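You operate a simulated robot arm through the tools that you are given. There is no shell and no other tool. Be economical: measure what you need, move in short steps, check, and stop when the job is done.

The job below is to be done with a simulated two-armed robot. You get a single attempt, and the scene is never put back.

## Task
Meter the swatch that the card names and flag it: green if on tone, else red.
Fine: hold the meter still on it while pressing its key; on tone is within 2 of the card; meter back. Set down upright: shade meter.

Only the result counts: the job must be done as asked and must still hold three seconds after the hand-in. Knocking over, shifting, dropping, spilling or breaking anything else fails it.

## Robot
Two 7-joint arms with two-finger parallel grippers on one trunk, on a base that drives. Base frame: it is fixed to the floor where the robot stands at the start and does not move with it; the origin is under the middle of the robot, x ahead of it, y to its left, z up; the surface under the hand at the start is at about z = 850. Readings come in mm, degrees, newtons and seconds.
The left shoulder is at the start at [50, 165, 1155], the right one opposite. With the tool pointing down near the work surface each hand reaches from about 220 to 700 mm from the robot's upright axis, wherever it stands, measured 20 degrees to its own side. Places, roughly: meter key [600, 100, 900]. Payload 3.91 kg a hand.
Tool frame (each hand has its own): the origin (TCP) lies between the finger pads and is the grasp point; the fingertips stand 30 mm ahead of it; z points along the fingers, y is the line along which they close. The gripper opens to 110 mm. The fingers are 20 mm wide and 10 mm thick; the gripper's body (48 by 112 mm) begins 55 mm behind the TCP.
Orientation is told as [roll, pitch, yaw] about the base's x, y, z axes, in that order, counted from this pose: with the fingers straight down and closing along the base's y, the tool's x points along the base's -x, its y along +y and its z along -z.

## Interface
- The arms move only by the tool play_rows. It takes "left_targets", "right_targets" or both (then of equal length, played together; a hand with none holds still); each is a list of rows, each a list of 7 numbers: the shift along the tool's x, y, z in mm, then the turn, a rotation vector about the tool's x, y, z in degrees, then the finger opening in mm, from 0 to 110. In form: [[dx, dy, dz, ax, ay, az, grip], ...]. A call has 1 to 20 rows; each row is the pose to reach, as a shift and turn from the pose commanded when the call began, along the tool's axes at that moment. Each row takes 0.2 s and may step no farther than 50 mm and 8.6 degrees from the row before; otherwise, or with a gripper value out of range, the whole call is refused. Where a pose cannot be reached the arm comes as near as it can. A force on the tool above 40 N (or 10 N above the force at the start of the call, whichever is more), or a blocked arm, ends the call early, and 0.2 s more pass. The fingers move at their own pace (about 45 mm/s each) and stop on an object; they squeeze with about 33 N. The grip force told is the motor's: it shows also when the fingers shut on nothing. Time passes only in rows, and 0.2 s behind the last, so rows that repeat a pose let the fingers close. The reply holds the time, the measured pose of the TCP, the force on the tool along the base axes, the opening and the grip force, in the units named above and with some noise, with the torque about the TCP (base axes, N m) and any sound that the robot's microphone picked up.
- Cameras (640 x 400 px; columns grow to the right, rows downward): "scene" is now at [109, -37.1, 1318.9]; the picture's right is [-0.32, -0.95, 0.00], its down [-0.61, 0.21, -0.76] and it looks along [0.72, -0.25, -0.64] (base axes); focal length 261 px, centre (320, 200). "left" rides on the left gripper at [72, -17, -103] in its tool frame; the picture's right is [0.23, 0.97, 0.00], its down [-0.76, 0.18, -0.62] and it looks along [-0.61, 0.14, 0.78] (tool axes); focal length 222 px, centre (320, 200). "right" rides on the right gripper at [72, 17, -103] in its tool frame; the picture's right is [-0.23, 0.97, 0.00], its down [-0.76, -0.18, -0.62] and it looks along [-0.61, -0.14, 0.78] (tool axes); focal length 222 px, centre (320, 200). There is no depth. A picture from a camera that has moved, and an enlarged one, comes with that camera's place and axes in the base frame and with its lens. The place of the scene camera against the robot may be out by one fixed shift of up to 12 mm in any direction.
- get_image(camera): a new picture of that camera. No time passes.
- move_column(by): slides the trunk up (or, below 0, down) by that many mm; the arms and the scene camera ride with it, the base frame stays. It gives what a move gives, with no picture.
- steer(legs): drives the robot by 1 to 6 legs, each [ahead, left, turn to the left] in mm, mm and degrees, along the robot's own axes; the way and the turn of a leg run together, so that a leg with both is an arc; at most 1500 mm and 180 degrees a leg. The arms and the cameras ride along, it lands a little off, and it stops where it bumps. It gives what a move gives.
- head_to(pan, tilt): turns the head with the scene camera to pan (to the left, within 80 degrees either way) and tilt (down, from -29 to 69), counted from straight ahead of the robot. It gives what a move gives.
- enlarge(camera, box): a new picture of the part [left, top, right, bottom] of that camera's present view, enlarged. No time passes.
- hand_in(): hands the job in; it is judged then, once.

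Go step by step. Nothing tells you exact positions but the pictures and the camera data: compare them with the known pose of the tool, close in by small moves and look again before you grip or let go. The budget is 120 turns and 100 pictures, counting those below and the enlarged ones. Unless the task says otherwise, let go and move clear before handing in, and close with one line.

The tools are called after "Call:" by a JSON object that holds its "name" and its "arguments". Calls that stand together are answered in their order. play_rows: Moves the arms, as the interface text tells. Its arguments: {"type":"object","properties":{"left_targets":{"type":"array","items":{"type":"array","items":{"type":"number"}}},"right_targets":{"type":"array","items":{"type":"array","items":{"type":"number"}}}},"required":[]} The other tools are called the same way: move_column (by) slides the trunk up or down; steer (legs) drives the base; head_to (pan, tilt) turns the head that bears the scene camera; get_image (camera) takes a picture; enlarge (camera, box) takes an enlarged picture of a part of a camera's view; hand_in () hands the job in.

At the start:

```text
time: 0.0
left_position: [407.2, 85.8, 1106.5]
left_tool_rot: [0.1, 0.0, 0.0]
left_contact_force: [0.2, -0.3, 1.1]
left_wrist_torque: [0.0, 0.0, 0.0]
left_grip_width: 110.0
left_gripper_force: 0.1
right_position: [384.6, -290.9, 1148.0]
right_tool_rot: [0.0, 0.0, 0.0]
right_contact_force: [0.0, -0.3, -0.7]
right_wrist_torque: [-0.03, -0.02, 0.02]
right_grip_width: 110.4
right_gripper_force: 0.1
trunk travel left (down, up): [-375.0, 128.0]
robot x, y, heading: [1.3, -0.7, 0.2]
head pan, tilt: [-18.8, 40.1]
```

scene: 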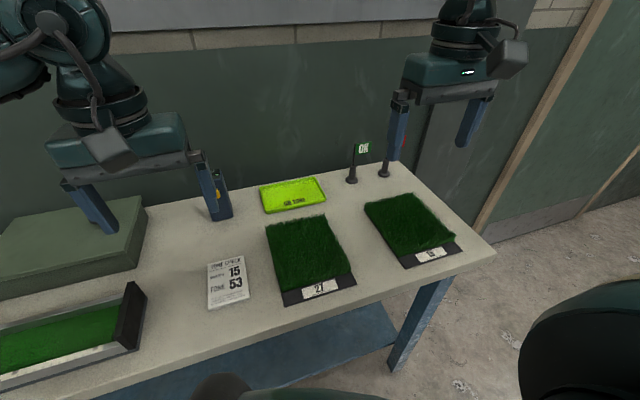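
right: 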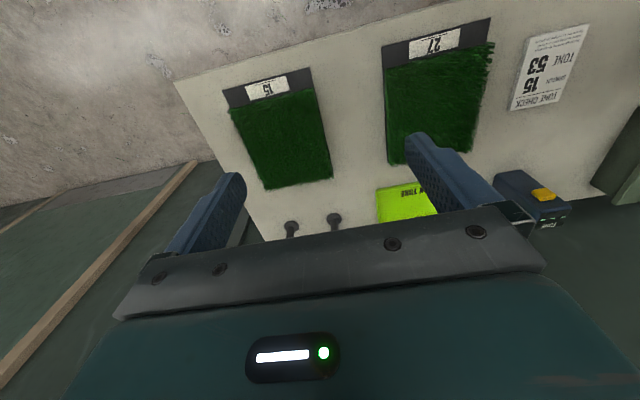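
left: 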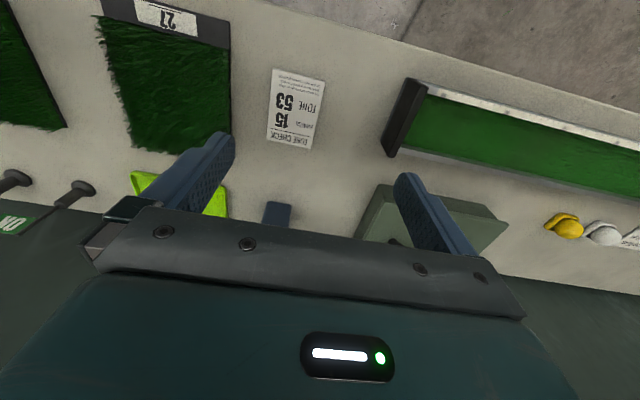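

The card seems to name swatch 15 with tone 53; swatches 27 and 15 and the meter (blue, yellow key) are visible. I take closer looks first.

Call:
{"name": "enlarge", "arguments": {"camera": "scene", "box": [180, 130, 340, 320]}}

Call:
{"name": "enlarge", "arguments": {"camera": "scene", "box": [320, 120, 500, 280]}}

Call:
{"name": "enlarge", "arguments": {"camera": "right", "box": [480, 10, 640, 240]}}

Call:
{"name": "head_to", "arguments": {"pan": 25, "tilt": 40}}

Call:
{"name": "get_image", "arguments": {"camera": "scene"}}

```text
2.11 times, centred on (260, 225) of scene
camera zoom: at [109.0, -37.1, 1318.9], right [-0.32, -0.95, 0.0], down [-0.61, 0.21, -0.76], along [0.72, -0.25, -0.64], focal length 549 px, centre (446, 147)
```

zoom: 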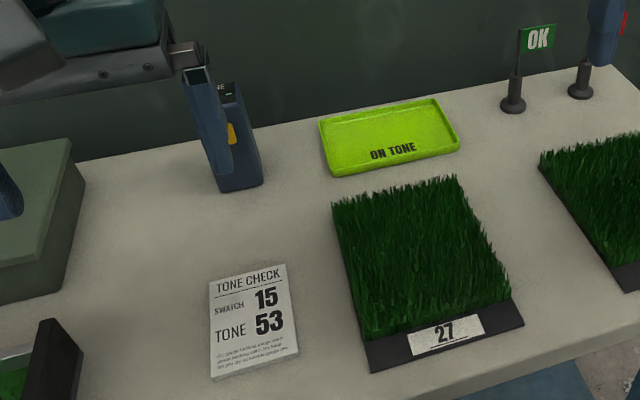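

```text
2.50 times, centred on (410, 200) of scene
camera zoom: at [109.0, -37.1, 1318.9], right [-0.32, -0.95, 0.0], down [-0.61, 0.21, -0.76], along [0.72, -0.25, -0.64], focal length 652 px, centre (95, 200)
```

zoom: 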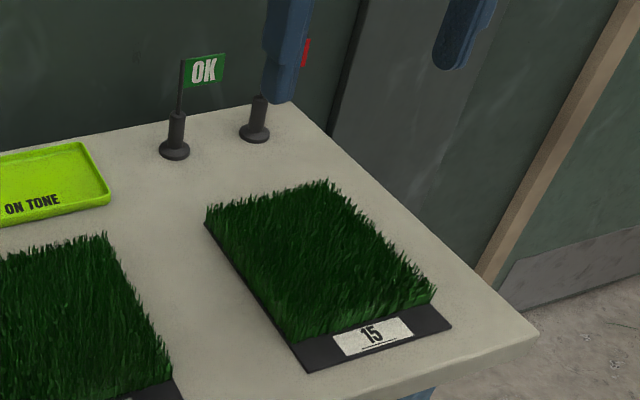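

```text
1.74 times, centred on (560, 125) of right
camera zoom: at [311.3, -273.9, 1252.6], right [0.23, 0.97, 0.0], down [0.76, -0.18, 0.62], along [0.61, -0.14, -0.78], focal length 386 px, centre (-97, 330)
```

zoom: 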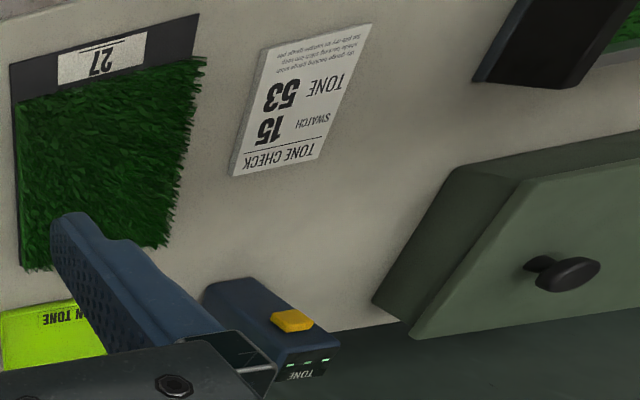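

```text
time: 1.1
left_position: [408.1, 84.4, 1105.4]
left_tool_rot: [0.0, 0.0, 0.0]
left_contact_force: [-0.3, 0.1, 0.0]
left_wrist_torque: [-0.01, 0.0, -0.02]
left_grip_width: 109.9
left_gripper_force: 0.0
right_position: [384.5, -290.9, 1147.9]
right_tool_rot: [0.0, 0.0, 0.0]
right_contact_force: [-0.1, -0.7, 0.7]
right_wrist_torque: [0.0, -0.01, 0.0]
right_grip_width: 110.2
right_gripper_force: 0.0
trunk travel left (down, up): [-375.0, 128.0]
robot x, y, heading: [-2.2, -1.0, 0.1]
head pan, tilt: [25.0, 40.0]
```

```text
93 pictures are left
camera scene: at [105.7, 26.2, 1319.1], right [0.42, -0.91, 0.0], down [-0.58, -0.27, -0.77], along [0.69, 0.32, -0.64], focal length 261 px, centre (320, 200)
```

scene: 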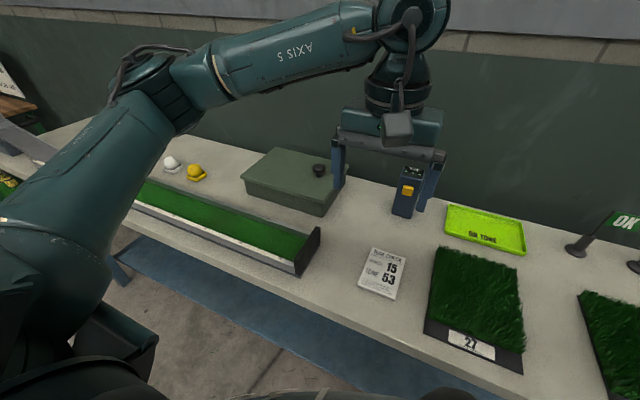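

The meter stands near the tray and box. I read the card's small print and study the meter closely.

Call:
{"name": "enlarge", "arguments": {"camera": "scene", "box": [350, 240, 415, 305]}}

Call:
{"name": "enlarge", "arguments": {"camera": "left", "box": [255, 60, 335, 160]}}

Call:
{"name": "enlarge", "arguments": {"camera": "scene", "box": [370, 150, 450, 230]}}

```text
6.15 times, centred on (382, 272) of scene
camera zoom: at [105.7, 26.2, 1319.1], right [0.42, -0.91, 0.0], down [-0.58, -0.27, -0.77], along [0.69, 0.32, -0.64], focal length 1604 px, centre (-65, -246)
```

zoom: 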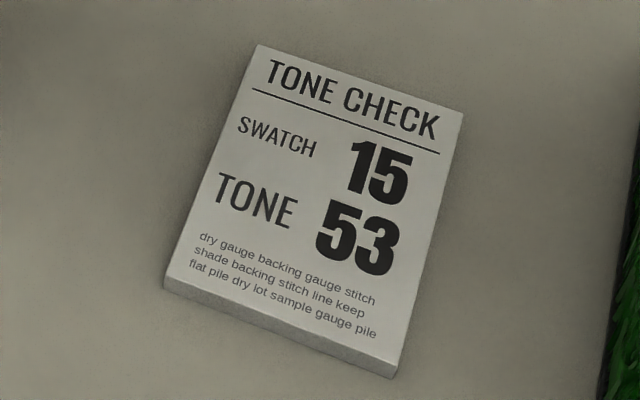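

```text
4.00 times, centred on (295, 110) of left
camera zoom: at [335.5, 66.4, 1208.4], right [-0.23, 0.97, 0.0], down [0.76, 0.18, 0.62], along [0.61, 0.14, -0.78], focal length 888 px, centre (420, 560)
```

zoom: 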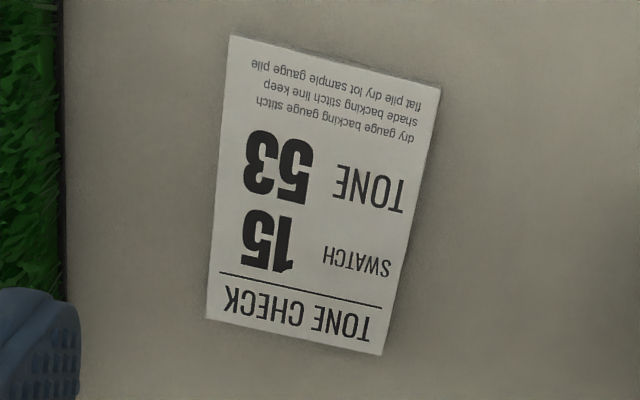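

```text
5.00 times, centred on (410, 190) of scene
camera zoom: at [105.7, 26.2, 1319.1], right [0.42, -0.91, 0.0], down [-0.58, -0.27, -0.77], along [0.69, 0.32, -0.64], focal length 1303 px, centre (-130, 250)
```

zoom: 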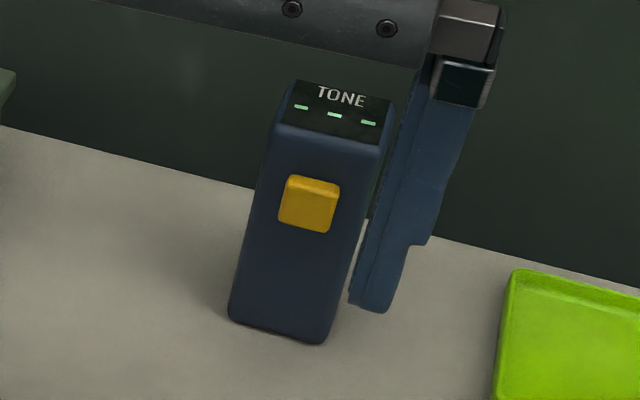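

Card: swatch 15 (far right), tone 53. The meter triangulates to about (640, 40), with the key at about (619, 40, 950). It is near the reach limit, so I look down to see how much room the base has ahead.

Call:
{"name": "head_to", "arguments": {"pan": 0, "tilt": 69}}

Call:
{"name": "get_image", "arguments": {"camera": "scene"}}

```text
time: 2.0
left_position: [408.3, 84.6, 1104.4]
left_tool_rot: [0.1, 0.1, 0.0]
left_contact_force: [0.6, 0.5, -0.4]
left_wrist_torque: [-0.04, -0.01, -0.01]
left_grip_width: 109.9
left_gripper_force: 0.0
right_position: [383.7, -291.0, 1149.2]
right_tool_rot: [0.0, 0.0, 0.0]
right_contact_force: [-0.3, -0.1, 0.1]
right_wrist_torque: [0.02, -0.03, 0.0]
right_grip_width: 110.0
right_gripper_force: 0.0
trunk travel left (down, up): [-375.0, 128.0]
robot x, y, heading: [-0.7, -0.2, -0.1]
head pan, tilt: [0.0, 68.8]
```

```text
89 pictures are left
camera scene: at [84.6, -9.6, 1283.0], right [0.0, -1.0, 0.0], down [-0.93, 0.0, -0.36], along [0.36, 0.0, -0.93], focal length 261 px, centre (320, 200)
```

scene: 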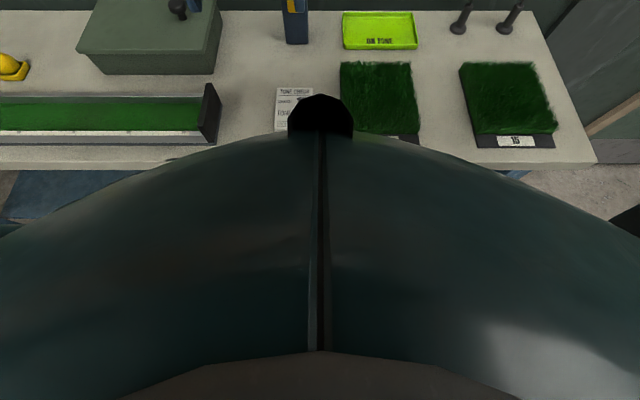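

The view lines up with the base axes: swatch 15 turf is centred near (445, -363), the flags near (668, -328) and (668, -429). I try bringing the left hand over the meter.

Call:
{"name": "play_rows", "arguments": {"left_targets": [[-46, -9, 0, 0, 0, 0, 110], [-92, -18, 0, 0, 0, 0, 110], [-138, -27, 0, 0, 0, 0, 110], [-184, -36, 0, 0, 0, 0, 110], [-230, -45, 0, 0, 0, 0, 110], [-230, -45, 0, 0, 0, 0, 110]]}}

Call:
{"name": "get_image", "arguments": {"camera": "left"}}

Call:
{"name": "head_to", "arguments": {"pan": 0, "tilt": 40}}

Call:
{"name": "get_image", "arguments": {"camera": "scene"}}

```text
time: 3.4
left_position: [619.8, 47.6, 1100.5]
left_tool_rot: [0.1, -0.1, -0.1]
left_contact_force: [-1.1, 0.1, 0.3]
left_wrist_torque: [0.02, -0.03, 0.02]
left_grip_width: 110.0
left_gripper_force: 0.2
left hand out of reach, approached as far as the arm can: row 5, 6
right_position: [384.3, -293.6, 1147.8]
right_tool_rot: [0.0, -0.1, 0.1]
right_contact_force: [-0.5, -0.1, 0.6]
right_wrist_torque: [0.02, -0.03, 0.0]
right_grip_width: 109.7
right_gripper_force: 0.0
trunk travel left (down, up): [-375.0, 128.0]
robot x, y, heading: [1.8, -1.8, 0.1]
head pan, tilt: [0.0, 68.8]
```

```text
88 pictures are left
camera left: at [546.1, 31.1, 1203.3], right [-0.23, 0.97, 0.0], down [0.76, 0.18, 0.62], along [0.61, 0.14, -0.78], focal length 222 px, centre (320, 200)
```

left: 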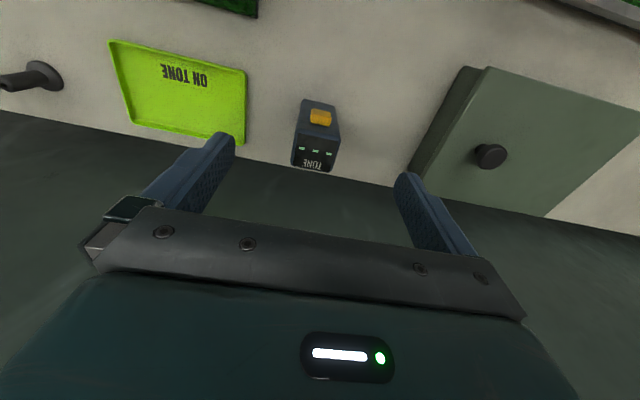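

```text
time: 4.4
left_position: [618.0, 50.4, 1099.0]
left_tool_rot: [0.0, 0.0, 0.0]
left_contact_force: [-0.5, -0.1, -0.4]
left_wrist_torque: [-0.04, -0.01, 0.0]
left_grip_width: 110.1
left_gripper_force: 0.1
right_position: [384.2, -290.4, 1147.8]
right_tool_rot: [0.0, 0.1, 0.0]
right_contact_force: [0.5, 0.2, 0.5]
right_wrist_torque: [-0.01, -0.02, 0.02]
right_grip_width: 110.1
right_gripper_force: 0.1
trunk travel left (down, up): [-375.0, 128.0]
robot x, y, heading: [2.1, 3.1, 0.1]
head pan, tilt: [0.0, 40.0]
```

```text
87 pictures are left
camera scene: at [113.6, -9.7, 1319.0], right [0.0, -1.0, 0.0], down [-0.64, 0.0, -0.77], along [0.77, 0.0, -0.64], focal length 261 px, centre (320, 200)
```

scene: 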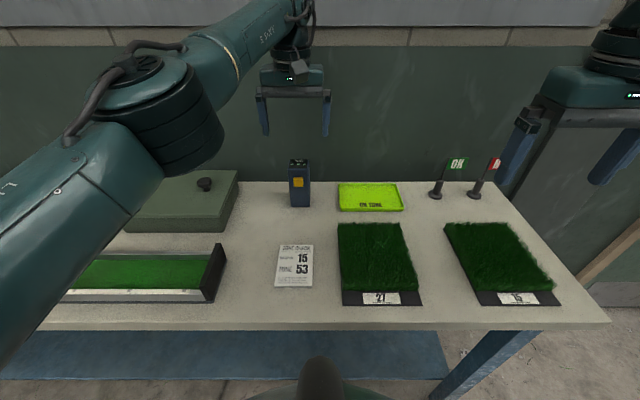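

The left arm stops about 25 mm short of the meter. I drive ahead a little (50 mm) and check that nothing bumps.

Call:
{"name": "steer", "arguments": {"legs": [[30, 0, 0]]}}

Call:
{"name": "steer", "arguments": {"legs": [[30, 0, 0]]}}

Call:
{"name": "get_image", "arguments": {"camera": "left"}}

```text
time: 5.2
left_position: [649.7, 50.0, 1099.1]
left_tool_rot: [0.0, 0.0, 0.1]
left_contact_force: [1.2, -0.6, 0.5]
left_wrist_torque: [-0.02, 0.07, 0.01]
left_grip_width: 110.2
left_gripper_force: 0.0
right_position: [414.7, -291.3, 1149.7]
right_tool_rot: [0.0, 0.0, 0.0]
right_contact_force: [0.9, 0.9, 0.4]
right_wrist_torque: [-0.03, 0.01, -0.01]
right_grip_width: 110.2
right_gripper_force: 0.0
trunk travel left (down, up): [-375.0, 128.0]
robot x, y, heading: [31.1, -0.4, 0.2]
head pan, tilt: [0.0, 40.0]
```

```text
time: 6.0
left_position: [679.4, 50.5, 1098.5]
left_tool_rot: [0.0, 0.1, -0.1]
left_contact_force: [0.1, -0.1, -0.5]
left_wrist_torque: [0.04, 0.04, 0.01]
left_grip_width: 110.0
left_gripper_force: 0.0
right_position: [444.0, -291.1, 1147.4]
right_tool_rot: [0.0, 0.0, -0.1]
right_contact_force: [0.5, -0.7, -0.4]
right_wrist_torque: [-0.02, 0.03, -0.02]
right_grip_width: 109.9
right_gripper_force: 0.1
trunk travel left (down, up): [-375.0, 128.0]
robot x, y, heading: [61.2, 3.2, -0.3]
head pan, tilt: [0.0, 40.0]
```

```text
86 pictures are left
camera left: at [607.3, 31.4, 1202.3], right [-0.23, 0.97, 0.0], down [0.76, 0.18, 0.62], along [0.61, 0.14, -0.78], focal length 222 px, centre (320, 200)
```

left: 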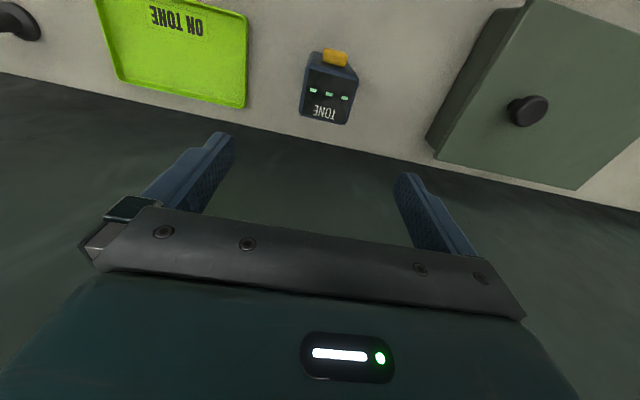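

The base moved without bumping. The meter top is now centred near (656, 50); I enlarge to read its yaw, and shift the hand back over it.

Call:
{"name": "play_rows", "arguments": {"left_targets": [[20, 0, 0, 0, 0, 0, 110], [24, 0, 30, 0, 0, 0, 110], [24, 0, 30, 0, 0, 0, 110]]}}

Call:
{"name": "enlarge", "arguments": {"camera": "left", "box": [260, 20, 400, 160]}}

Call:
{"name": "enlarge", "arguments": {"camera": "scene", "box": [240, 120, 360, 240]}}

```text
time: 6.8
left_position: [654.5, 49.7, 1068.2]
left_tool_rot: [0.0, 0.0, 0.0]
left_contact_force: [0.0, -0.3, -0.4]
left_wrist_torque: [-0.02, 0.03, 0.0]
left_grip_width: 109.6
left_gripper_force: 0.1
right_position: [444.3, -292.5, 1148.9]
right_tool_rot: [0.0, -0.1, -0.1]
right_contact_force: [-0.5, -0.3, -0.2]
right_wrist_torque: [0.01, 0.0, -0.01]
right_grip_width: 110.3
right_gripper_force: 0.0
trunk travel left (down, up): [-375.0, 128.0]
robot x, y, heading: [60.0, 0.6, 0.0]
head pan, tilt: [0.0, 40.0]
```

```text
2.86 times, centred on (330, 90) of left
camera zoom: at [581.5, 31.2, 1172.4], right [-0.23, 0.97, 0.0], down [0.76, 0.18, 0.62], along [0.61, 0.14, -0.78], focal length 635 px, centre (291, 514)
```

zoom: 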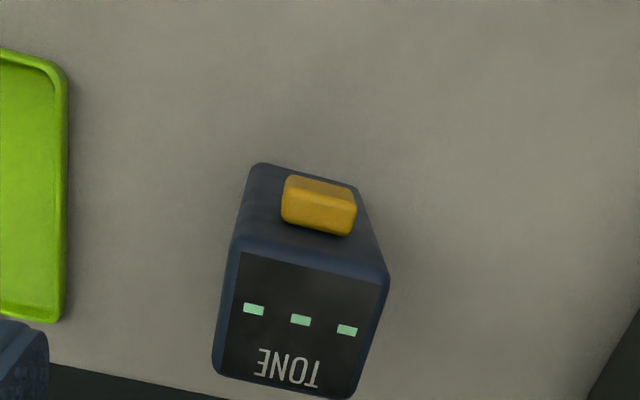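

```text
3.33 times, centred on (300, 180) of scene
camera zoom: at [173.0, -9.8, 1319.1], right [0.0, -1.0, 0.0], down [-0.64, 0.0, -0.77], along [0.77, 0.0, -0.64], focal length 869 px, centre (387, 267)
```

zoom: 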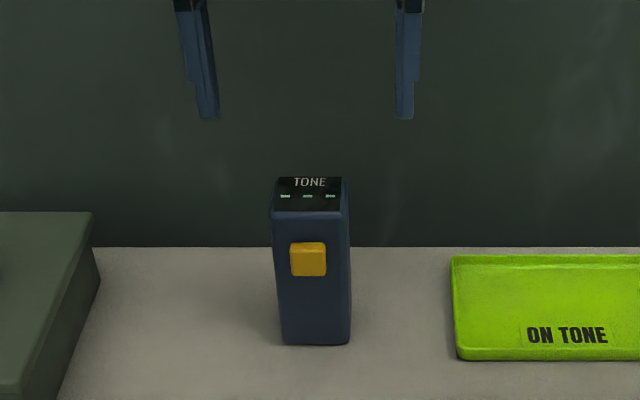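

The meter is square to the axes, centred at (655, 50), with its top near z 984 and the table near 862. The hand is right above it, so I descend to z 950 and close on its sides.

Call:
{"name": "play_rows", "arguments": {"left_targets": [[0, 0, 30, 0, 0, 0, 110], [0, 0, 60, 0, 0, 0, 110], [0, 0, 90, 0, 0, 0, 110], [0, 0, 118, 0, 0, 0, 110], [0, 0, 118, 0, 0, 0, 110]]}}

Call:
{"name": "enlarge", "arguments": {"camera": "scene", "box": [240, 120, 360, 240]}}

```text
time: 8.0
left_position: [654.0, 48.7, 951.6]
left_tool_rot: [0.0, 0.0, -0.1]
left_contact_force: [0.7, -0.1, -0.4]
left_wrist_torque: [0.01, -0.01, 0.0]
left_grip_width: 110.1
left_gripper_force: 0.1
right_position: [443.8, -291.7, 1148.5]
right_tool_rot: [0.0, 0.0, -0.2]
right_contact_force: [0.4, -0.2, 0.6]
right_wrist_torque: [0.0, -0.01, -0.02]
right_grip_width: 110.0
right_gripper_force: 0.2
trunk travel left (down, up): [-375.0, 128.0]
robot x, y, heading: [59.3, -3.5, -0.2]
head pan, tilt: [0.0, 40.0]
```

```text
3.33 times, centred on (300, 180) of scene
camera zoom: at [173.2, -9.9, 1319.1], right [0.0, -1.0, 0.0], down [-0.64, 0.0, -0.77], along [0.77, 0.0, -0.64], focal length 869 px, centre (387, 267)
```

zoom: 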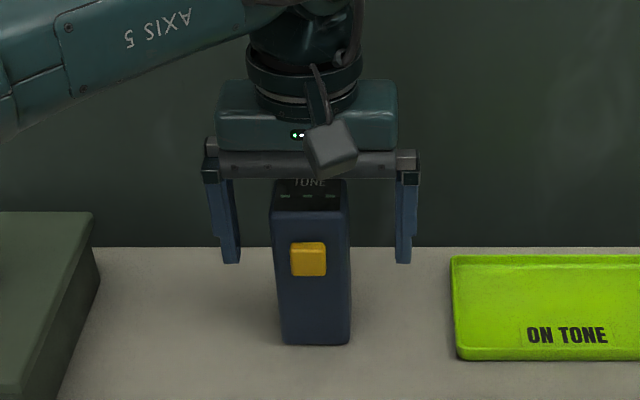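

The fingers straddle the meter well. I close on it, then lift.

Call:
{"name": "play_rows", "arguments": {"left_targets": [[0, 1.5, 0, 0, 0, 0, 70], [0, 1.5, 0, 0, 0, 0, 50], [0, 1.5, 0, 0, 0, 0, 30], [0, 1.5, 0, 0, 0, 0, 30], [0, 1.5, 0, 0, 0, 0, 30], [0, 1.5, 0, 0, 0, 0, 30]]}}

Call:
{"name": "enlarge", "arguments": {"camera": "scene", "box": [240, 120, 360, 240]}}

```text
time: 9.4
left_position: [653.3, 51.0, 952.6]
left_tool_rot: [0.1, 0.0, 0.0]
left_contact_force: [0.2, 0.3, -0.9]
left_wrist_torque: [0.05, 0.0, 0.03]
left_grip_width: 51.6
left_gripper_force: 33.6
right_position: [443.9, -290.4, 1148.8]
right_tool_rot: [0.0, -0.1, -0.1]
right_contact_force: [-1.2, -0.1, 0.2]
right_wrist_torque: [0.03, -0.01, 0.03]
right_grip_width: 109.9
right_gripper_force: 0.1
trunk travel left (down, up): [-375.0, 128.0]
robot x, y, heading: [57.8, 2.6, -0.0]
head pan, tilt: [0.0, 40.0]
```

```text
3.33 times, centred on (300, 180) of scene
camera zoom: at [173.3, -9.7, 1319.1], right [0.0, -1.0, 0.0], down [-0.64, 0.0, -0.77], along [0.77, 0.0, -0.64], focal length 869 px, centre (387, 267)
```

zoom: 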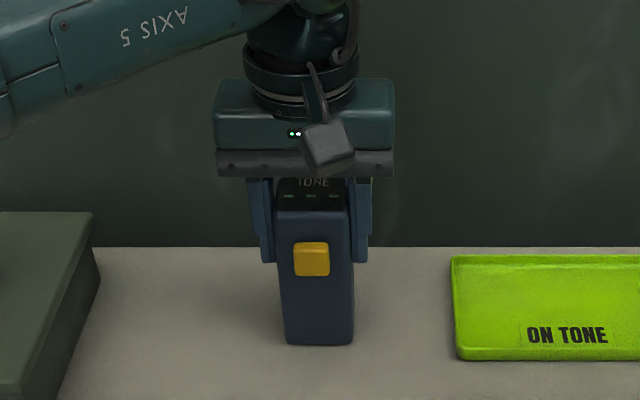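

Meter gripped (opening 51.6). I lift it 100 mm, draw the arm in, then drive right by 250 mm.

Call:
{"name": "play_rows", "arguments": {"left_targets": [[0, 0, -30, 0, 0, 0, 30], [0, 0, -65, 0, 0, 0, 30], [0, 0, -100, 0, 0, 0, 30], [40, 0, -100, 0, 0, 0, 30], [80, 0, -100, 0, 0, 0, 30], [120, 0, -100, 0, 0, 0, 30], [160, 0, -100, 0, 0, 0, 30], [160, 0, -100, 0, 0, 0, 30]]}}

Call:
{"name": "steer", "arguments": {"legs": [[0, -250, 0]]}}

Call:
{"name": "get_image", "arguments": {"camera": "scene"}}

Call:
{"name": "get_image", "arguments": {"camera": "right"}}

Call:
{"name": "get_image", "arguments": {"camera": "left"}}

```text
time: 11.2
left_position: [494.4, 50.1, 1052.6]
left_tool_rot: [0.0, 0.0, 0.1]
left_contact_force: [-0.4, -0.2, -2.5]
left_wrist_torque: [0.03, 0.02, 0.02]
left_grip_width: 51.6
left_gripper_force: 33.3
right_position: [444.0, -291.4, 1147.7]
right_tool_rot: [0.0, 0.0, -0.1]
right_contact_force: [0.2, 0.1, -0.1]
right_wrist_torque: [0.04, 0.01, -0.02]
right_grip_width: 109.5
right_gripper_force: 0.0
trunk travel left (down, up): [-375.0, 128.0]
robot x, y, heading: [57.8, -3.2, -0.1]
head pan, tilt: [0.0, 40.0]
```

```text
time: 14.1
left_position: [494.5, -203.2, 1051.7]
left_tool_rot: [0.0, 0.0, -0.2]
left_contact_force: [-0.6, -0.4, -2.8]
left_wrist_torque: [0.0, 0.02, -0.02]
left_grip_width: 51.5
left_gripper_force: 33.3
right_position: [442.8, -544.4, 1147.9]
right_tool_rot: [0.0, 0.1, -0.2]
right_contact_force: [0.4, -0.6, 0.2]
right_wrist_torque: [0.03, 0.02, 0.01]
right_grip_width: 109.8
right_gripper_force: 0.1
trunk travel left (down, up): [-375.0, 128.0]
robot x, y, heading: [56.6, -252.0, -0.3]
head pan, tilt: [0.0, 40.0]
```

```text
81 pictures are left
camera scene: at [172.9, -262.4, 1319.1], right [0.0, -1.0, 0.0], down [-0.64, 0.0, -0.77], along [0.77, 0.0, -0.64], focal length 261 px, centre (320, 200)
```

scene: 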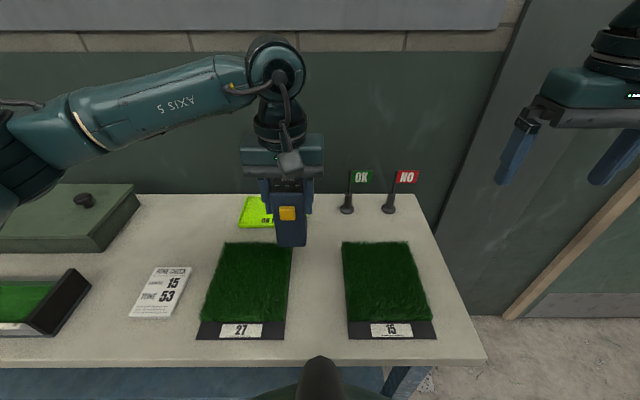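

```text
80 pictures are left
camera right: at [369.5, -527.3, 1252.6], right [0.23, 0.97, 0.0], down [0.76, -0.18, 0.62], along [0.61, -0.14, -0.78], focal length 222 px, centre (320, 200)
```

right: 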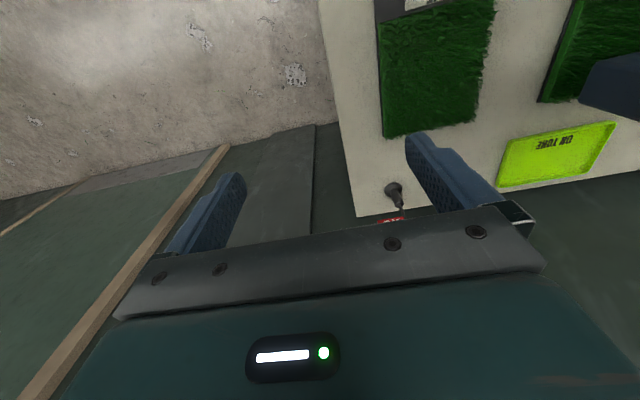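

```text
79 pictures are left
camera left: at [422.0, -221.3, 1155.6], right [-0.22, 0.97, 0.0], down [0.76, 0.18, 0.62], along [0.61, 0.14, -0.78], focal length 222 px, centre (320, 200)
```

left: 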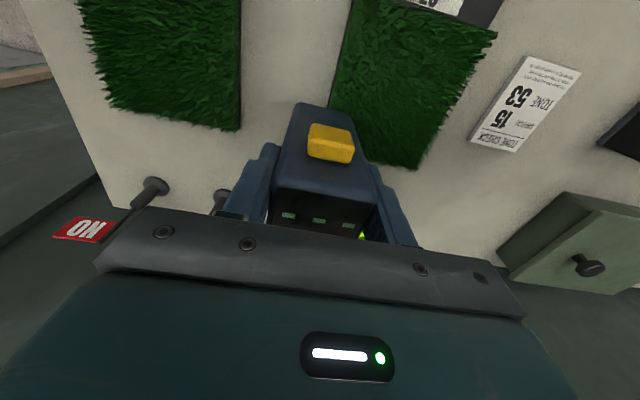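

The turf of 15 is centred near (465, -379), confirmed by two cameras. I carry the meter over it and lower to just above.

Call:
{"name": "play_rows", "arguments": {"left_targets": [[6, -36, 0, 0, 0, 0, 30], [12, -72, 0, 0, 0, 0, 30], [18, -108, 0, 0, 0, 0, 30], [24, -144, 0, 0, 0, 0, 30], [30, -176, 0, 0, 0, 0, 30], [30, -176, 20, 0, 0, 0, 30], [30, -176, 40, 0, 0, 0, 30], [30, -176, 50, 0, 0, 0, 30], [30, -176, 50, 0, 0, 0, 30]]}}

Call:
{"name": "get_image", "arguments": {"camera": "scene"}}

Call:
{"name": "get_image", "arguments": {"camera": "left"}}

Call:
{"name": "get_image", "arguments": {"camera": "right"}}

```text
time: 16.1
left_position: [463.2, -378.9, 999.4]
left_tool_rot: [0.0, -0.1, -0.2]
left_contact_force: [1.0, 0.2, -1.9]
left_wrist_torque: [-0.02, 0.04, 0.0]
left_grip_width: 51.6
left_gripper_force: 33.1
right_position: [442.2, -544.7, 1148.0]
right_tool_rot: [0.0, 0.0, -0.2]
right_contact_force: [-0.6, -0.5, 0.0]
right_wrist_torque: [-0.02, 0.02, -0.02]
right_grip_width: 109.8
right_gripper_force: 0.1
trunk travel left (down, up): [-375.0, 128.0]
robot x, y, heading: [60.0, -251.0, -0.2]
head pan, tilt: [0.0, 40.0]
```

```text
78 pictures are left
camera scene: at [172.9, -262.3, 1319.1], right [0.0, -1.0, 0.0], down [-0.64, 0.0, -0.77], along [0.77, 0.0, -0.64], focal length 261 px, centre (320, 200)
```

scene: 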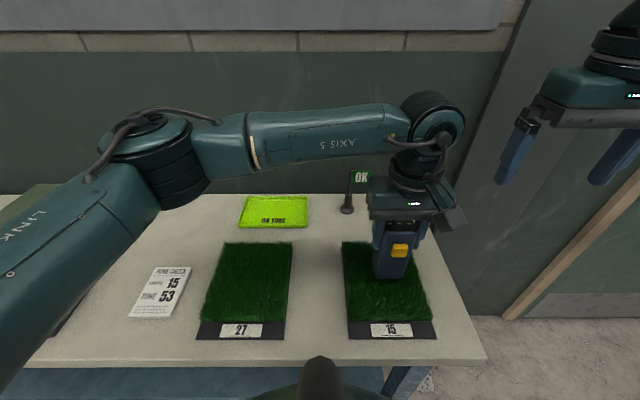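

```text
77 pictures are left
camera left: at [389.9, -397.6, 1104.0], right [-0.22, 0.97, 0.0], down [0.76, 0.18, 0.62], along [0.61, 0.14, -0.78], focal length 222 px, centre (320, 200)
```

left: 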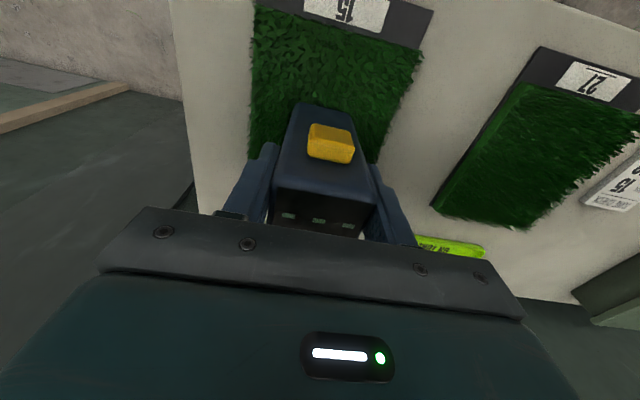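

```text
76 pictures are left
camera right: at [369.5, -527.2, 1252.6], right [0.23, 0.97, 0.0], down [0.76, -0.18, 0.62], along [0.61, -0.14, -0.78], focal length 222 px, centre (320, 200)
```

right: 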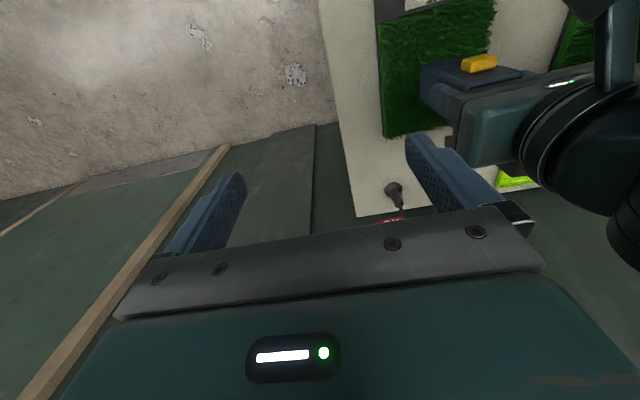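

The meter is above the middle of turf 15. I lower gently until contact.

Call:
{"name": "play_rows", "arguments": {"left_targets": [[0, 0, 3, 0, 0, 0, 30], [0, 0, 6, 0, 0, 0, 30], [0, 0, 9, 0, 0, 0, 30], [0, 0, 12, 0, 0, 0, 30], [0, 0, 14, 0, 0, 0, 30], [0, 0, 14, 0, 0, 0, 30]]}}

Call:
{"name": "enlarge", "arguments": {"camera": "scene", "box": [330, 170, 470, 350]}}

```text
time: 17.5
left_position: [464.3, -378.6, 986.8]
left_tool_rot: [0.0, 0.0, -0.2]
left_contact_force: [1.0, -0.1, -2.7]
left_wrist_torque: [0.02, 0.0, -0.01]
left_grip_width: 51.8
left_gripper_force: 32.5
right_position: [442.5, -545.4, 1147.9]
right_tool_rot: [0.1, 0.1, -0.2]
right_contact_force: [0.7, -0.8, -0.1]
right_wrist_torque: [-0.03, -0.01, -0.01]
right_grip_width: 110.2
right_gripper_force: 0.0
trunk travel left (down, up): [-375.0, 128.0]
robot x, y, heading: [59.4, -252.4, -0.4]
head pan, tilt: [0.0, 40.0]
```

```text
2.22 times, centred on (400, 260) of scene
camera zoom: at [172.9, -262.3, 1319.1], right [0.0, -1.0, 0.0], down [-0.64, 0.0, -0.77], along [0.77, 0.0, -0.64], focal length 579 px, centre (142, 67)
```

zoom: 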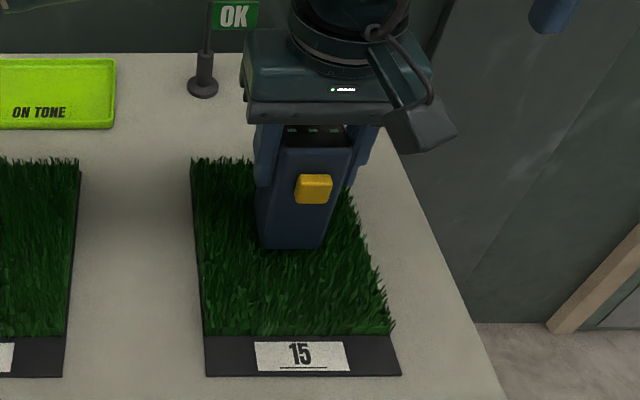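

Not touching yet; I keep lowering in small steps.

Call:
{"name": "play_rows", "arguments": {"left_targets": [[0, 0, 2, 0, 0, 0, 30], [0, 0, 4, 0, 0, 0, 30], [0, 0, 6, 0, 0, 0, 30], [0, 0, 6, 0, 0, 0, 30]]}}

Call:
{"name": "play_rows", "arguments": {"left_targets": [[0, 0, 2, 0, 0, 0, 30], [0, 0, 4, 0, 0, 0, 30], [0, 0, 6, 0, 0, 0, 30], [0, 0, 6, 0, 0, 0, 30]]}}

```text
time: 18.5
left_position: [463.8, -379.2, 981.6]
left_tool_rot: [0.0, 0.0, -0.2]
left_contact_force: [0.3, -0.5, -2.9]
left_wrist_torque: [0.0, 0.01, 0.05]
left_grip_width: 51.9
left_gripper_force: 33.1
right_position: [442.7, -543.1, 1147.8]
right_tool_rot: [0.0, 0.0, -0.3]
right_contact_force: [-0.7, -0.6, -1.2]
right_wrist_torque: [0.01, 0.0, 0.01]
right_grip_width: 109.9
right_gripper_force: 0.1
trunk travel left (down, up): [-375.0, 128.0]
robot x, y, heading: [59.9, -251.9, -0.2]
head pan, tilt: [0.0, 40.0]
```

```text
time: 19.5
left_position: [464.0, -379.6, 978.5]
left_tool_rot: [-0.3, -0.3, -0.2]
left_contact_force: [0.2, 2.5, 28.4]
left_wrist_torque: [0.6, 0.13, -0.01]
left_grip_width: 51.8
left_gripper_force: 32.6
right_position: [440.7, -544.3, 1149.3]
right_tool_rot: [-0.2, -0.2, -0.1]
right_contact_force: [0.0, -0.5, 0.4]
right_wrist_torque: [0.02, 0.01, -0.02]
right_grip_width: 109.9
right_gripper_force: 0.1
trunk travel left (down, up): [-375.0, 128.0]
robot x, y, heading: [55.1, -251.0, -0.1]
head pan, tilt: [0.0, 40.0]
```

Contact found at about z 979 with 28 N pressed; I ease off 3.5 mm to a light touch and look.

Call:
{"name": "play_rows", "arguments": {"left_targets": [[0, 0, -2, 0, 0, 0, 30], [0, 0, -3.5, 0, 0, 0, 30], [0, 0, -3.5, 0, 0, 0, 30]]}}

Call:
{"name": "enlarge", "arguments": {"camera": "scene", "box": [330, 170, 470, 350]}}

Call:
{"name": "enlarge", "arguments": {"camera": "left", "box": [240, 80, 400, 260]}}

```text
time: 20.3
left_position: [464.9, -378.6, 978.3]
left_tool_rot: [0.0, 0.1, -0.2]
left_contact_force: [2.4, -2.0, 6.6]
left_wrist_torque: [-0.3, -0.37, -0.05]
left_grip_width: 51.8
left_gripper_force: 33.2
right_position: [442.0, -545.0, 1149.1]
right_tool_rot: [0.1, -0.1, -0.2]
right_contact_force: [0.4, -0.1, -0.6]
right_wrist_torque: [0.01, 0.06, -0.01]
right_grip_width: 109.9
right_gripper_force: 0.0
trunk travel left (down, up): [-375.0, 128.0]
robot x, y, heading: [62.0, -254.5, -0.2]
head pan, tilt: [0.0, 40.0]
```

```text
2.22 times, centred on (400, 260) of scene
camera zoom: at [172.5, -262.4, 1318.9], right [0.0, -1.0, 0.0], down [-0.64, 0.0, -0.77], along [0.77, 0.0, -0.64], focal length 579 px, centre (142, 67)
```

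zoom: 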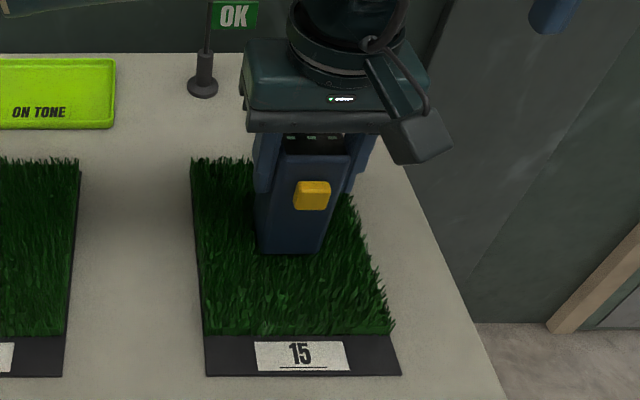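

```text
2.22 times, centred on (320, 170) of left
camera zoom: at [391.2, -397.0, 1082.6], right [-0.22, 0.97, 0.0], down [0.76, 0.17, 0.62], along [0.61, 0.14, -0.78], focal length 494 px, centre (320, 267)
```

zoom: 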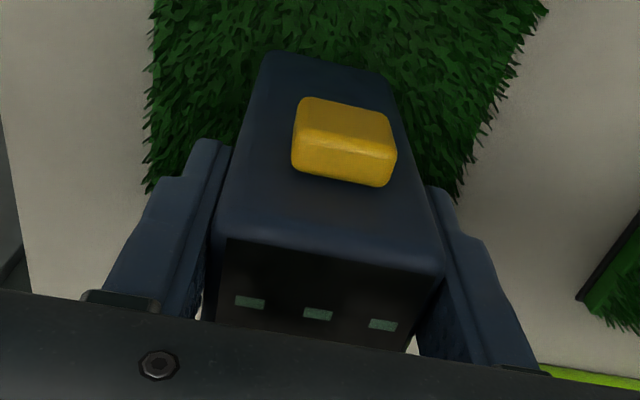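

The meter rests lightly on turf 15, with the key near (436, -380, 978). I will press it from the right side with the closed right fingers held horizontally, so I roll the right hand to point left (+y) and stay well clear.

Call:
{"name": "play_rows", "arguments": {"right_targets": [[4, 0, 6, -8.3, 0, 0, 80], [8, 0, 12, -16.5, 0, 0, 60], [12, 0, 18, -24.7, 0, 0, 40], [16, 0, 24, -32.9, 0, 0, 20], [20, 0, 30, -41, 0, 0, 0], [24, 0, 36, -49.2, 0, 0, 0], [28, 0, 42, -57.4, 0, 0, 0], [32, 0, 48, -65.6, 0, 0, 0], [36, 0, 54, -73.8, 0, 0, 0], [40, 0, 60, -82, 0, 0, 0], [42, 0, 60, -90, 0, 0, 0], [42, 0, 60, -90, 0, 0, 0]]}}

Call:
{"name": "get_image", "arguments": {"camera": "scene"}}

```text
time: 22.9
left_position: [462.9, -379.5, 978.8]
left_tool_rot: [0.0, 0.0, -0.2]
left_contact_force: [0.1, 0.3, -2.4]
left_wrist_torque: [0.0, 0.01, -0.01]
left_grip_width: 51.6
left_gripper_force: 33.2
right_position: [399.6, -544.9, 1088.6]
right_tool_rot: [90.1, -0.1, -0.2]
right_contact_force: [0.2, 0.3, -0.2]
right_wrist_torque: [-0.02, 0.01, -0.04]
right_grip_width: 0.0
right_gripper_force: 33.0
trunk travel left (down, up): [-375.0, 128.0]
robot x, y, heading: [58.1, -253.1, -0.1]
head pan, tilt: [0.0, 40.0]
```

```text
72 pictures are left
camera scene: at [172.9, -262.3, 1319.1], right [0.0, -1.0, 0.0], down [-0.64, 0.0, -0.77], along [0.77, 0.0, -0.64], focal length 261 px, centre (320, 200)
```

scene: 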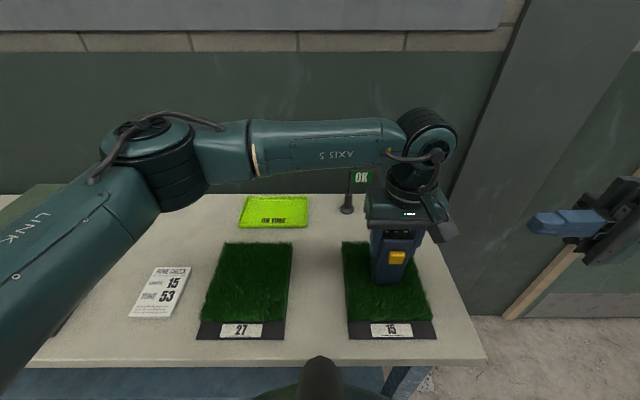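

The right hand is sideways with fingers closed. I press the meter lightly onto the turf, lower the right hand to key height, and bring the fingertips in front of the key with a gap.

Call:
{"name": "play_rows", "arguments": {"right_targets": [[0, -37, 0, 0, 0, 0, 0], [0, -74, 0, 0, 0, 0, 0], [0, -110, 0, 0, 0, 0, 0], [0, -110, 45, 0, 0, 0, 0], [0, -110, 90, 0, 0, 0, 0], [0, -110, 120, 0, 0, 0, 0], [0, -110, 130, 0, 0, 0, 0], [0, -110, 130, 0, 0, 0, 0]], "left_targets": [[0, 0, 0.5, 0, 0, 0, 30], [0, 0, 1, 0, 0, 0, 30], [0, 0, 1.2, 0, 0, 0, 30], [0, 0, 1.2, 0, 0, 0, 30], [0, 0, 1.2, 0, 0, 0, 30], [0, 0, 1.2, 0, 0, 0, 30], [0, 0, 1.2, 0, 0, 0, 30], [0, 0, 1.2, 0, 0, 0, 30]]}}

Call:
{"name": "enlarge", "arguments": {"camera": "scene", "box": [330, 170, 490, 350]}}

Call:
{"name": "enlarge", "arguments": {"camera": "left", "box": [160, 40, 400, 260]}}

```text
time: 24.7
left_position: [464.0, -378.4, 978.5]
left_tool_rot: [-0.1, -0.1, -0.2]
left_contact_force: [1.1, -0.8, 6.6]
left_wrist_torque: [-0.1, -0.15, 0.0]
left_grip_width: 51.6
left_gripper_force: 32.8
right_position: [401.9, -414.5, 979.4]
right_tool_rot: [89.9, 0.0, -0.3]
right_contact_force: [0.1, 0.0, -0.2]
right_wrist_torque: [0.0, -0.02, 0.01]
right_grip_width: 0.0
right_gripper_force: 33.3
trunk travel left (down, up): [-375.0, 128.0]
robot x, y, heading: [58.7, -251.9, -0.1]
head pan, tilt: [0.0, 40.0]
```

```text
2.22 times, centred on (410, 260) of scene
camera zoom: at [172.3, -262.3, 1319.2], right [0.0, -1.0, 0.0], down [-0.64, 0.0, -0.77], along [0.77, 0.0, -0.64], focal length 579 px, centre (120, 67)
```

zoom: 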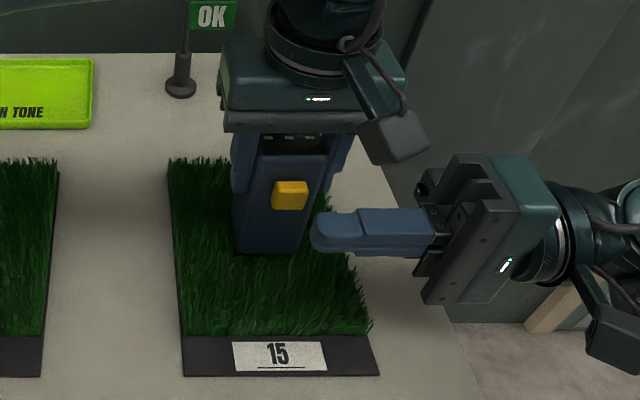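

```text
1.82 times, centred on (280, 150) of left
camera zoom: at [391.5, -396.8, 1082.5], right [-0.22, 0.97, 0.0], down [0.76, 0.18, 0.62], along [0.61, 0.14, -0.78], focal length 404 px, centre (393, 291)
```

zoom: 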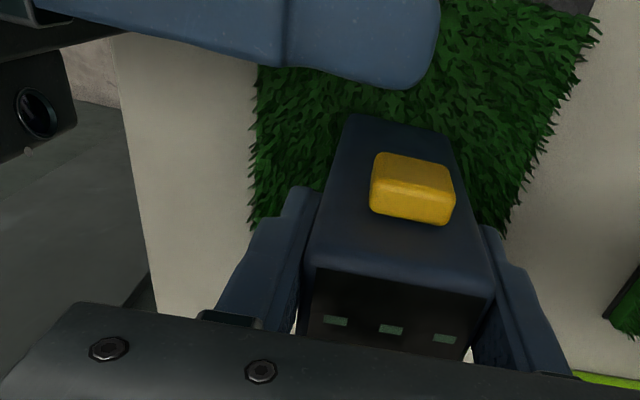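

The fingertips are at key height and just short of its middle. I extend 9 mm left and creep toward the key.

Call:
{"name": "play_rows", "arguments": {"right_targets": [[0, 0, 9, 0, 0, 0, 0], [-8, 0, 9, 0, 0, 0, 0], [-14, 0, 9, 0, 0, 0, 0], [-18, 0, 9, 0, 0, 0, 0], [-20, 0, 9, 0, 0, 0, 0], [-20, 0, 9, 0, 0, 0, 0]]}}

Call:
{"name": "enlarge", "arguments": {"camera": "left", "box": [160, 40, 400, 260]}}

```text
time: 26.1
left_position: [464.2, -379.2, 978.8]
left_tool_rot: [0.0, 0.0, -0.2]
left_contact_force: [1.4, -1.4, 10.5]
left_wrist_torque: [-0.03, -0.2, 0.01]
left_grip_width: 52.0
left_gripper_force: 33.6
right_position: [420.6, -405.5, 979.0]
right_tool_rot: [89.9, 0.0, -0.1]
right_contact_force: [0.3, 0.8, -0.7]
right_wrist_torque: [-0.01, 0.04, -0.01]
right_grip_width: 0.0
right_gripper_force: 32.4
trunk travel left (down, up): [-375.0, 128.0]
robot x, y, heading: [58.0, -251.3, -0.0]
head pan, tilt: [0.0, 40.0]
```

```text
1.82 times, centred on (280, 150) of left
camera zoom: at [391.3, -396.7, 1082.4], right [-0.22, 0.97, 0.0], down [0.76, 0.18, 0.62], along [0.61, 0.14, -0.78], focal length 404 px, centre (393, 291)
```

zoom: 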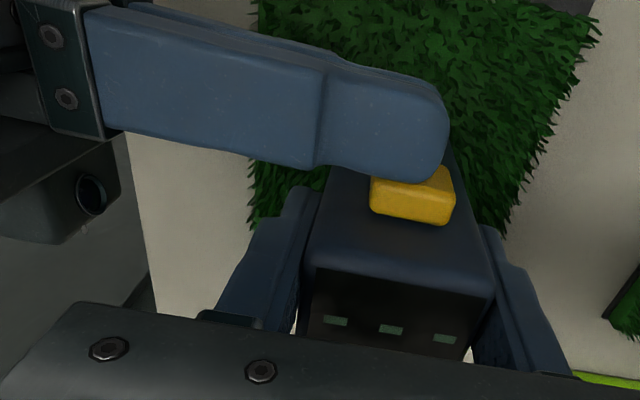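

Almost touching. I press slowly, 1 mm a row, up to 7 mm, and hold.

Call:
{"name": "play_rows", "arguments": {"right_targets": [[-2, 0, 0, 0, 0, 0, 0], [-3, 0, 0, 0, 0, 0, 0], [-4, 0, 0, 0, 0, 0, 0], [-5, 0, 0, 0, 0, 0, 0], [-6, 0, 0, 0, 0, 0, 0], [-7, 0, 0, 0, 0, 0, 0], [-7, 0, 0, 0, 0, 0, 0], [-7, 0, 0, 0, 0, 0, 0], [-7, 0, 0, 0, 0, 0, 0]]}}

Call:
{"name": "enlarge", "arguments": {"camera": "left", "box": [160, 40, 400, 260]}}

```text
time: 28.1
left_position: [464.1, -378.2, 979.4]
left_tool_rot: [0.0, 0.0, -0.3]
left_contact_force: [3.0, -1.5, 10.5]
left_wrist_torque: [0.11, 0.02, 0.06]
left_grip_width: 51.7
left_gripper_force: 32.7
right_position: [427.3, -405.8, 977.8]
right_tool_rot: [90.1, -0.1, -0.3]
right_contact_force: [-1.8, 1.8, -0.7]
right_wrist_torque: [0.0, 0.0, 0.08]
right_grip_width: 0.1
right_gripper_force: 33.5
trunk travel left (down, up): [-375.0, 128.0]
robot x, y, heading: [59.9, -254.4, -0.3]
head pan, tilt: [0.0, 40.0]
```

```text
1.82 times, centred on (280, 150) of left
camera zoom: at [391.2, -396.6, 1082.4], right [-0.22, 0.97, 0.0], down [0.76, 0.18, 0.62], along [0.61, 0.14, -0.78], focal length 404 px, centre (393, 291)
```

zoom: 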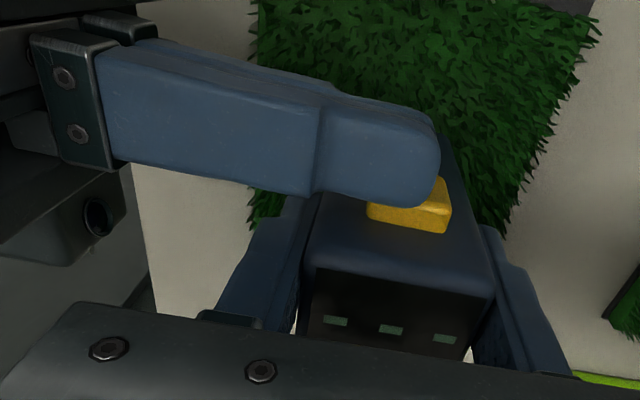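

Contact with the key has just begun (about 2 N). I press a few millimetres further.

Call:
{"name": "play_rows", "arguments": {"right_targets": [[-1, 0, 0, 0, 0, 0, 0], [-2, 0, 0, 0, 0, 0, 0], [-3, 0, 0, 0, 0, 0, 0], [-4, 0, 0, 0, 0, 0, 0], [-4, 0, 0, 0, 0, 0, 0], [-4, 0, 0, 0, 0, 0, 0], [-4, 0, 0, 0, 0, 0, 0], [-4, 0, 0, 0, 0, 0, 0]]}}

Call:
{"name": "enlarge", "arguments": {"camera": "left", "box": [160, 40, 400, 260]}}

```text
time: 29.9
left_position: [464.3, -377.8, 978.8]
left_tool_rot: [-0.1, -0.1, -0.1]
left_contact_force: [5.4, 1.8, 9.2]
left_wrist_torque: [-0.11, 0.21, -0.07]
left_grip_width: 52.0
left_gripper_force: 33.4
right_position: [431.6, -404.6, 977.7]
right_tool_rot: [90.0, -0.1, -0.3]
right_contact_force: [-7.6, -2.8, 0.9]
right_wrist_torque: [0.01, -0.02, 0.13]
right_grip_width: 0.0
right_gripper_force: 33.4
trunk travel left (down, up): [-375.0, 128.0]
robot x, y, heading: [58.1, -254.7, -0.2]
head pan, tilt: [0.0, 40.0]
heard: click
```

```text
1.82 times, centred on (280, 150) of left
camera zoom: at [391.4, -396.5, 1082.3], right [-0.22, 0.97, 0.0], down [0.76, 0.18, 0.62], along [0.61, 0.14, -0.78], focal length 404 px, centre (393, 291)
```

zoom: 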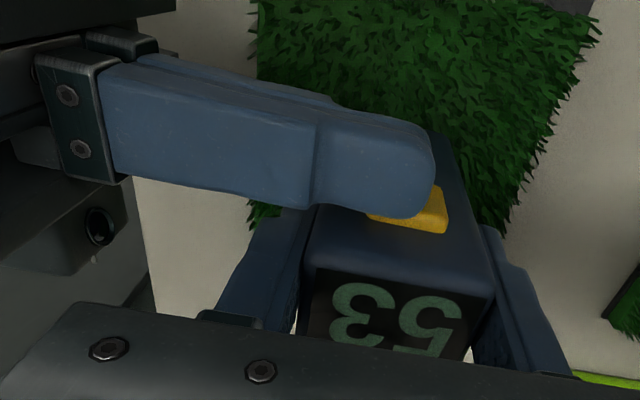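

Click heard and the display shows a number; I zoom in to read it, also from the scene camera.

Call:
{"name": "enlarge", "arguments": {"camera": "left", "box": [265, 175, 355, 240]}}

Call:
{"name": "enlarge", "arguments": {"camera": "scene", "box": [375, 215, 425, 255]}}

```text
6.15 times, centred on (310, 208) of left
camera zoom: at [391.4, -396.5, 1082.3], right [-0.22, 0.97, 0.0], down [0.76, 0.18, 0.62], along [0.61, 0.14, -0.78], focal length 1367 px, centre (382, 154)
```

zoom: 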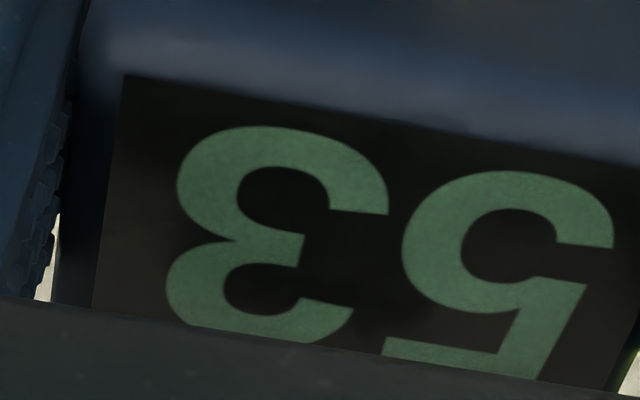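

```text
10.00 times, centred on (400, 235) of scene
camera zoom: at [171.9, -262.2, 1319.2], right [0.0, -1.0, 0.0], down [-0.64, 0.0, -0.77], along [0.77, 0.0, -0.64], focal length 2606 px, centre (-480, -150)
```

zoom: 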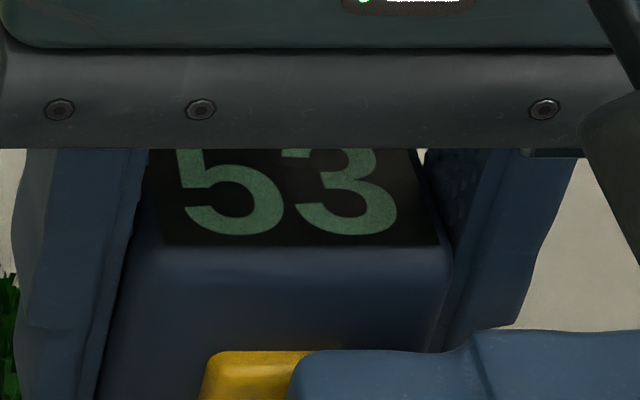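

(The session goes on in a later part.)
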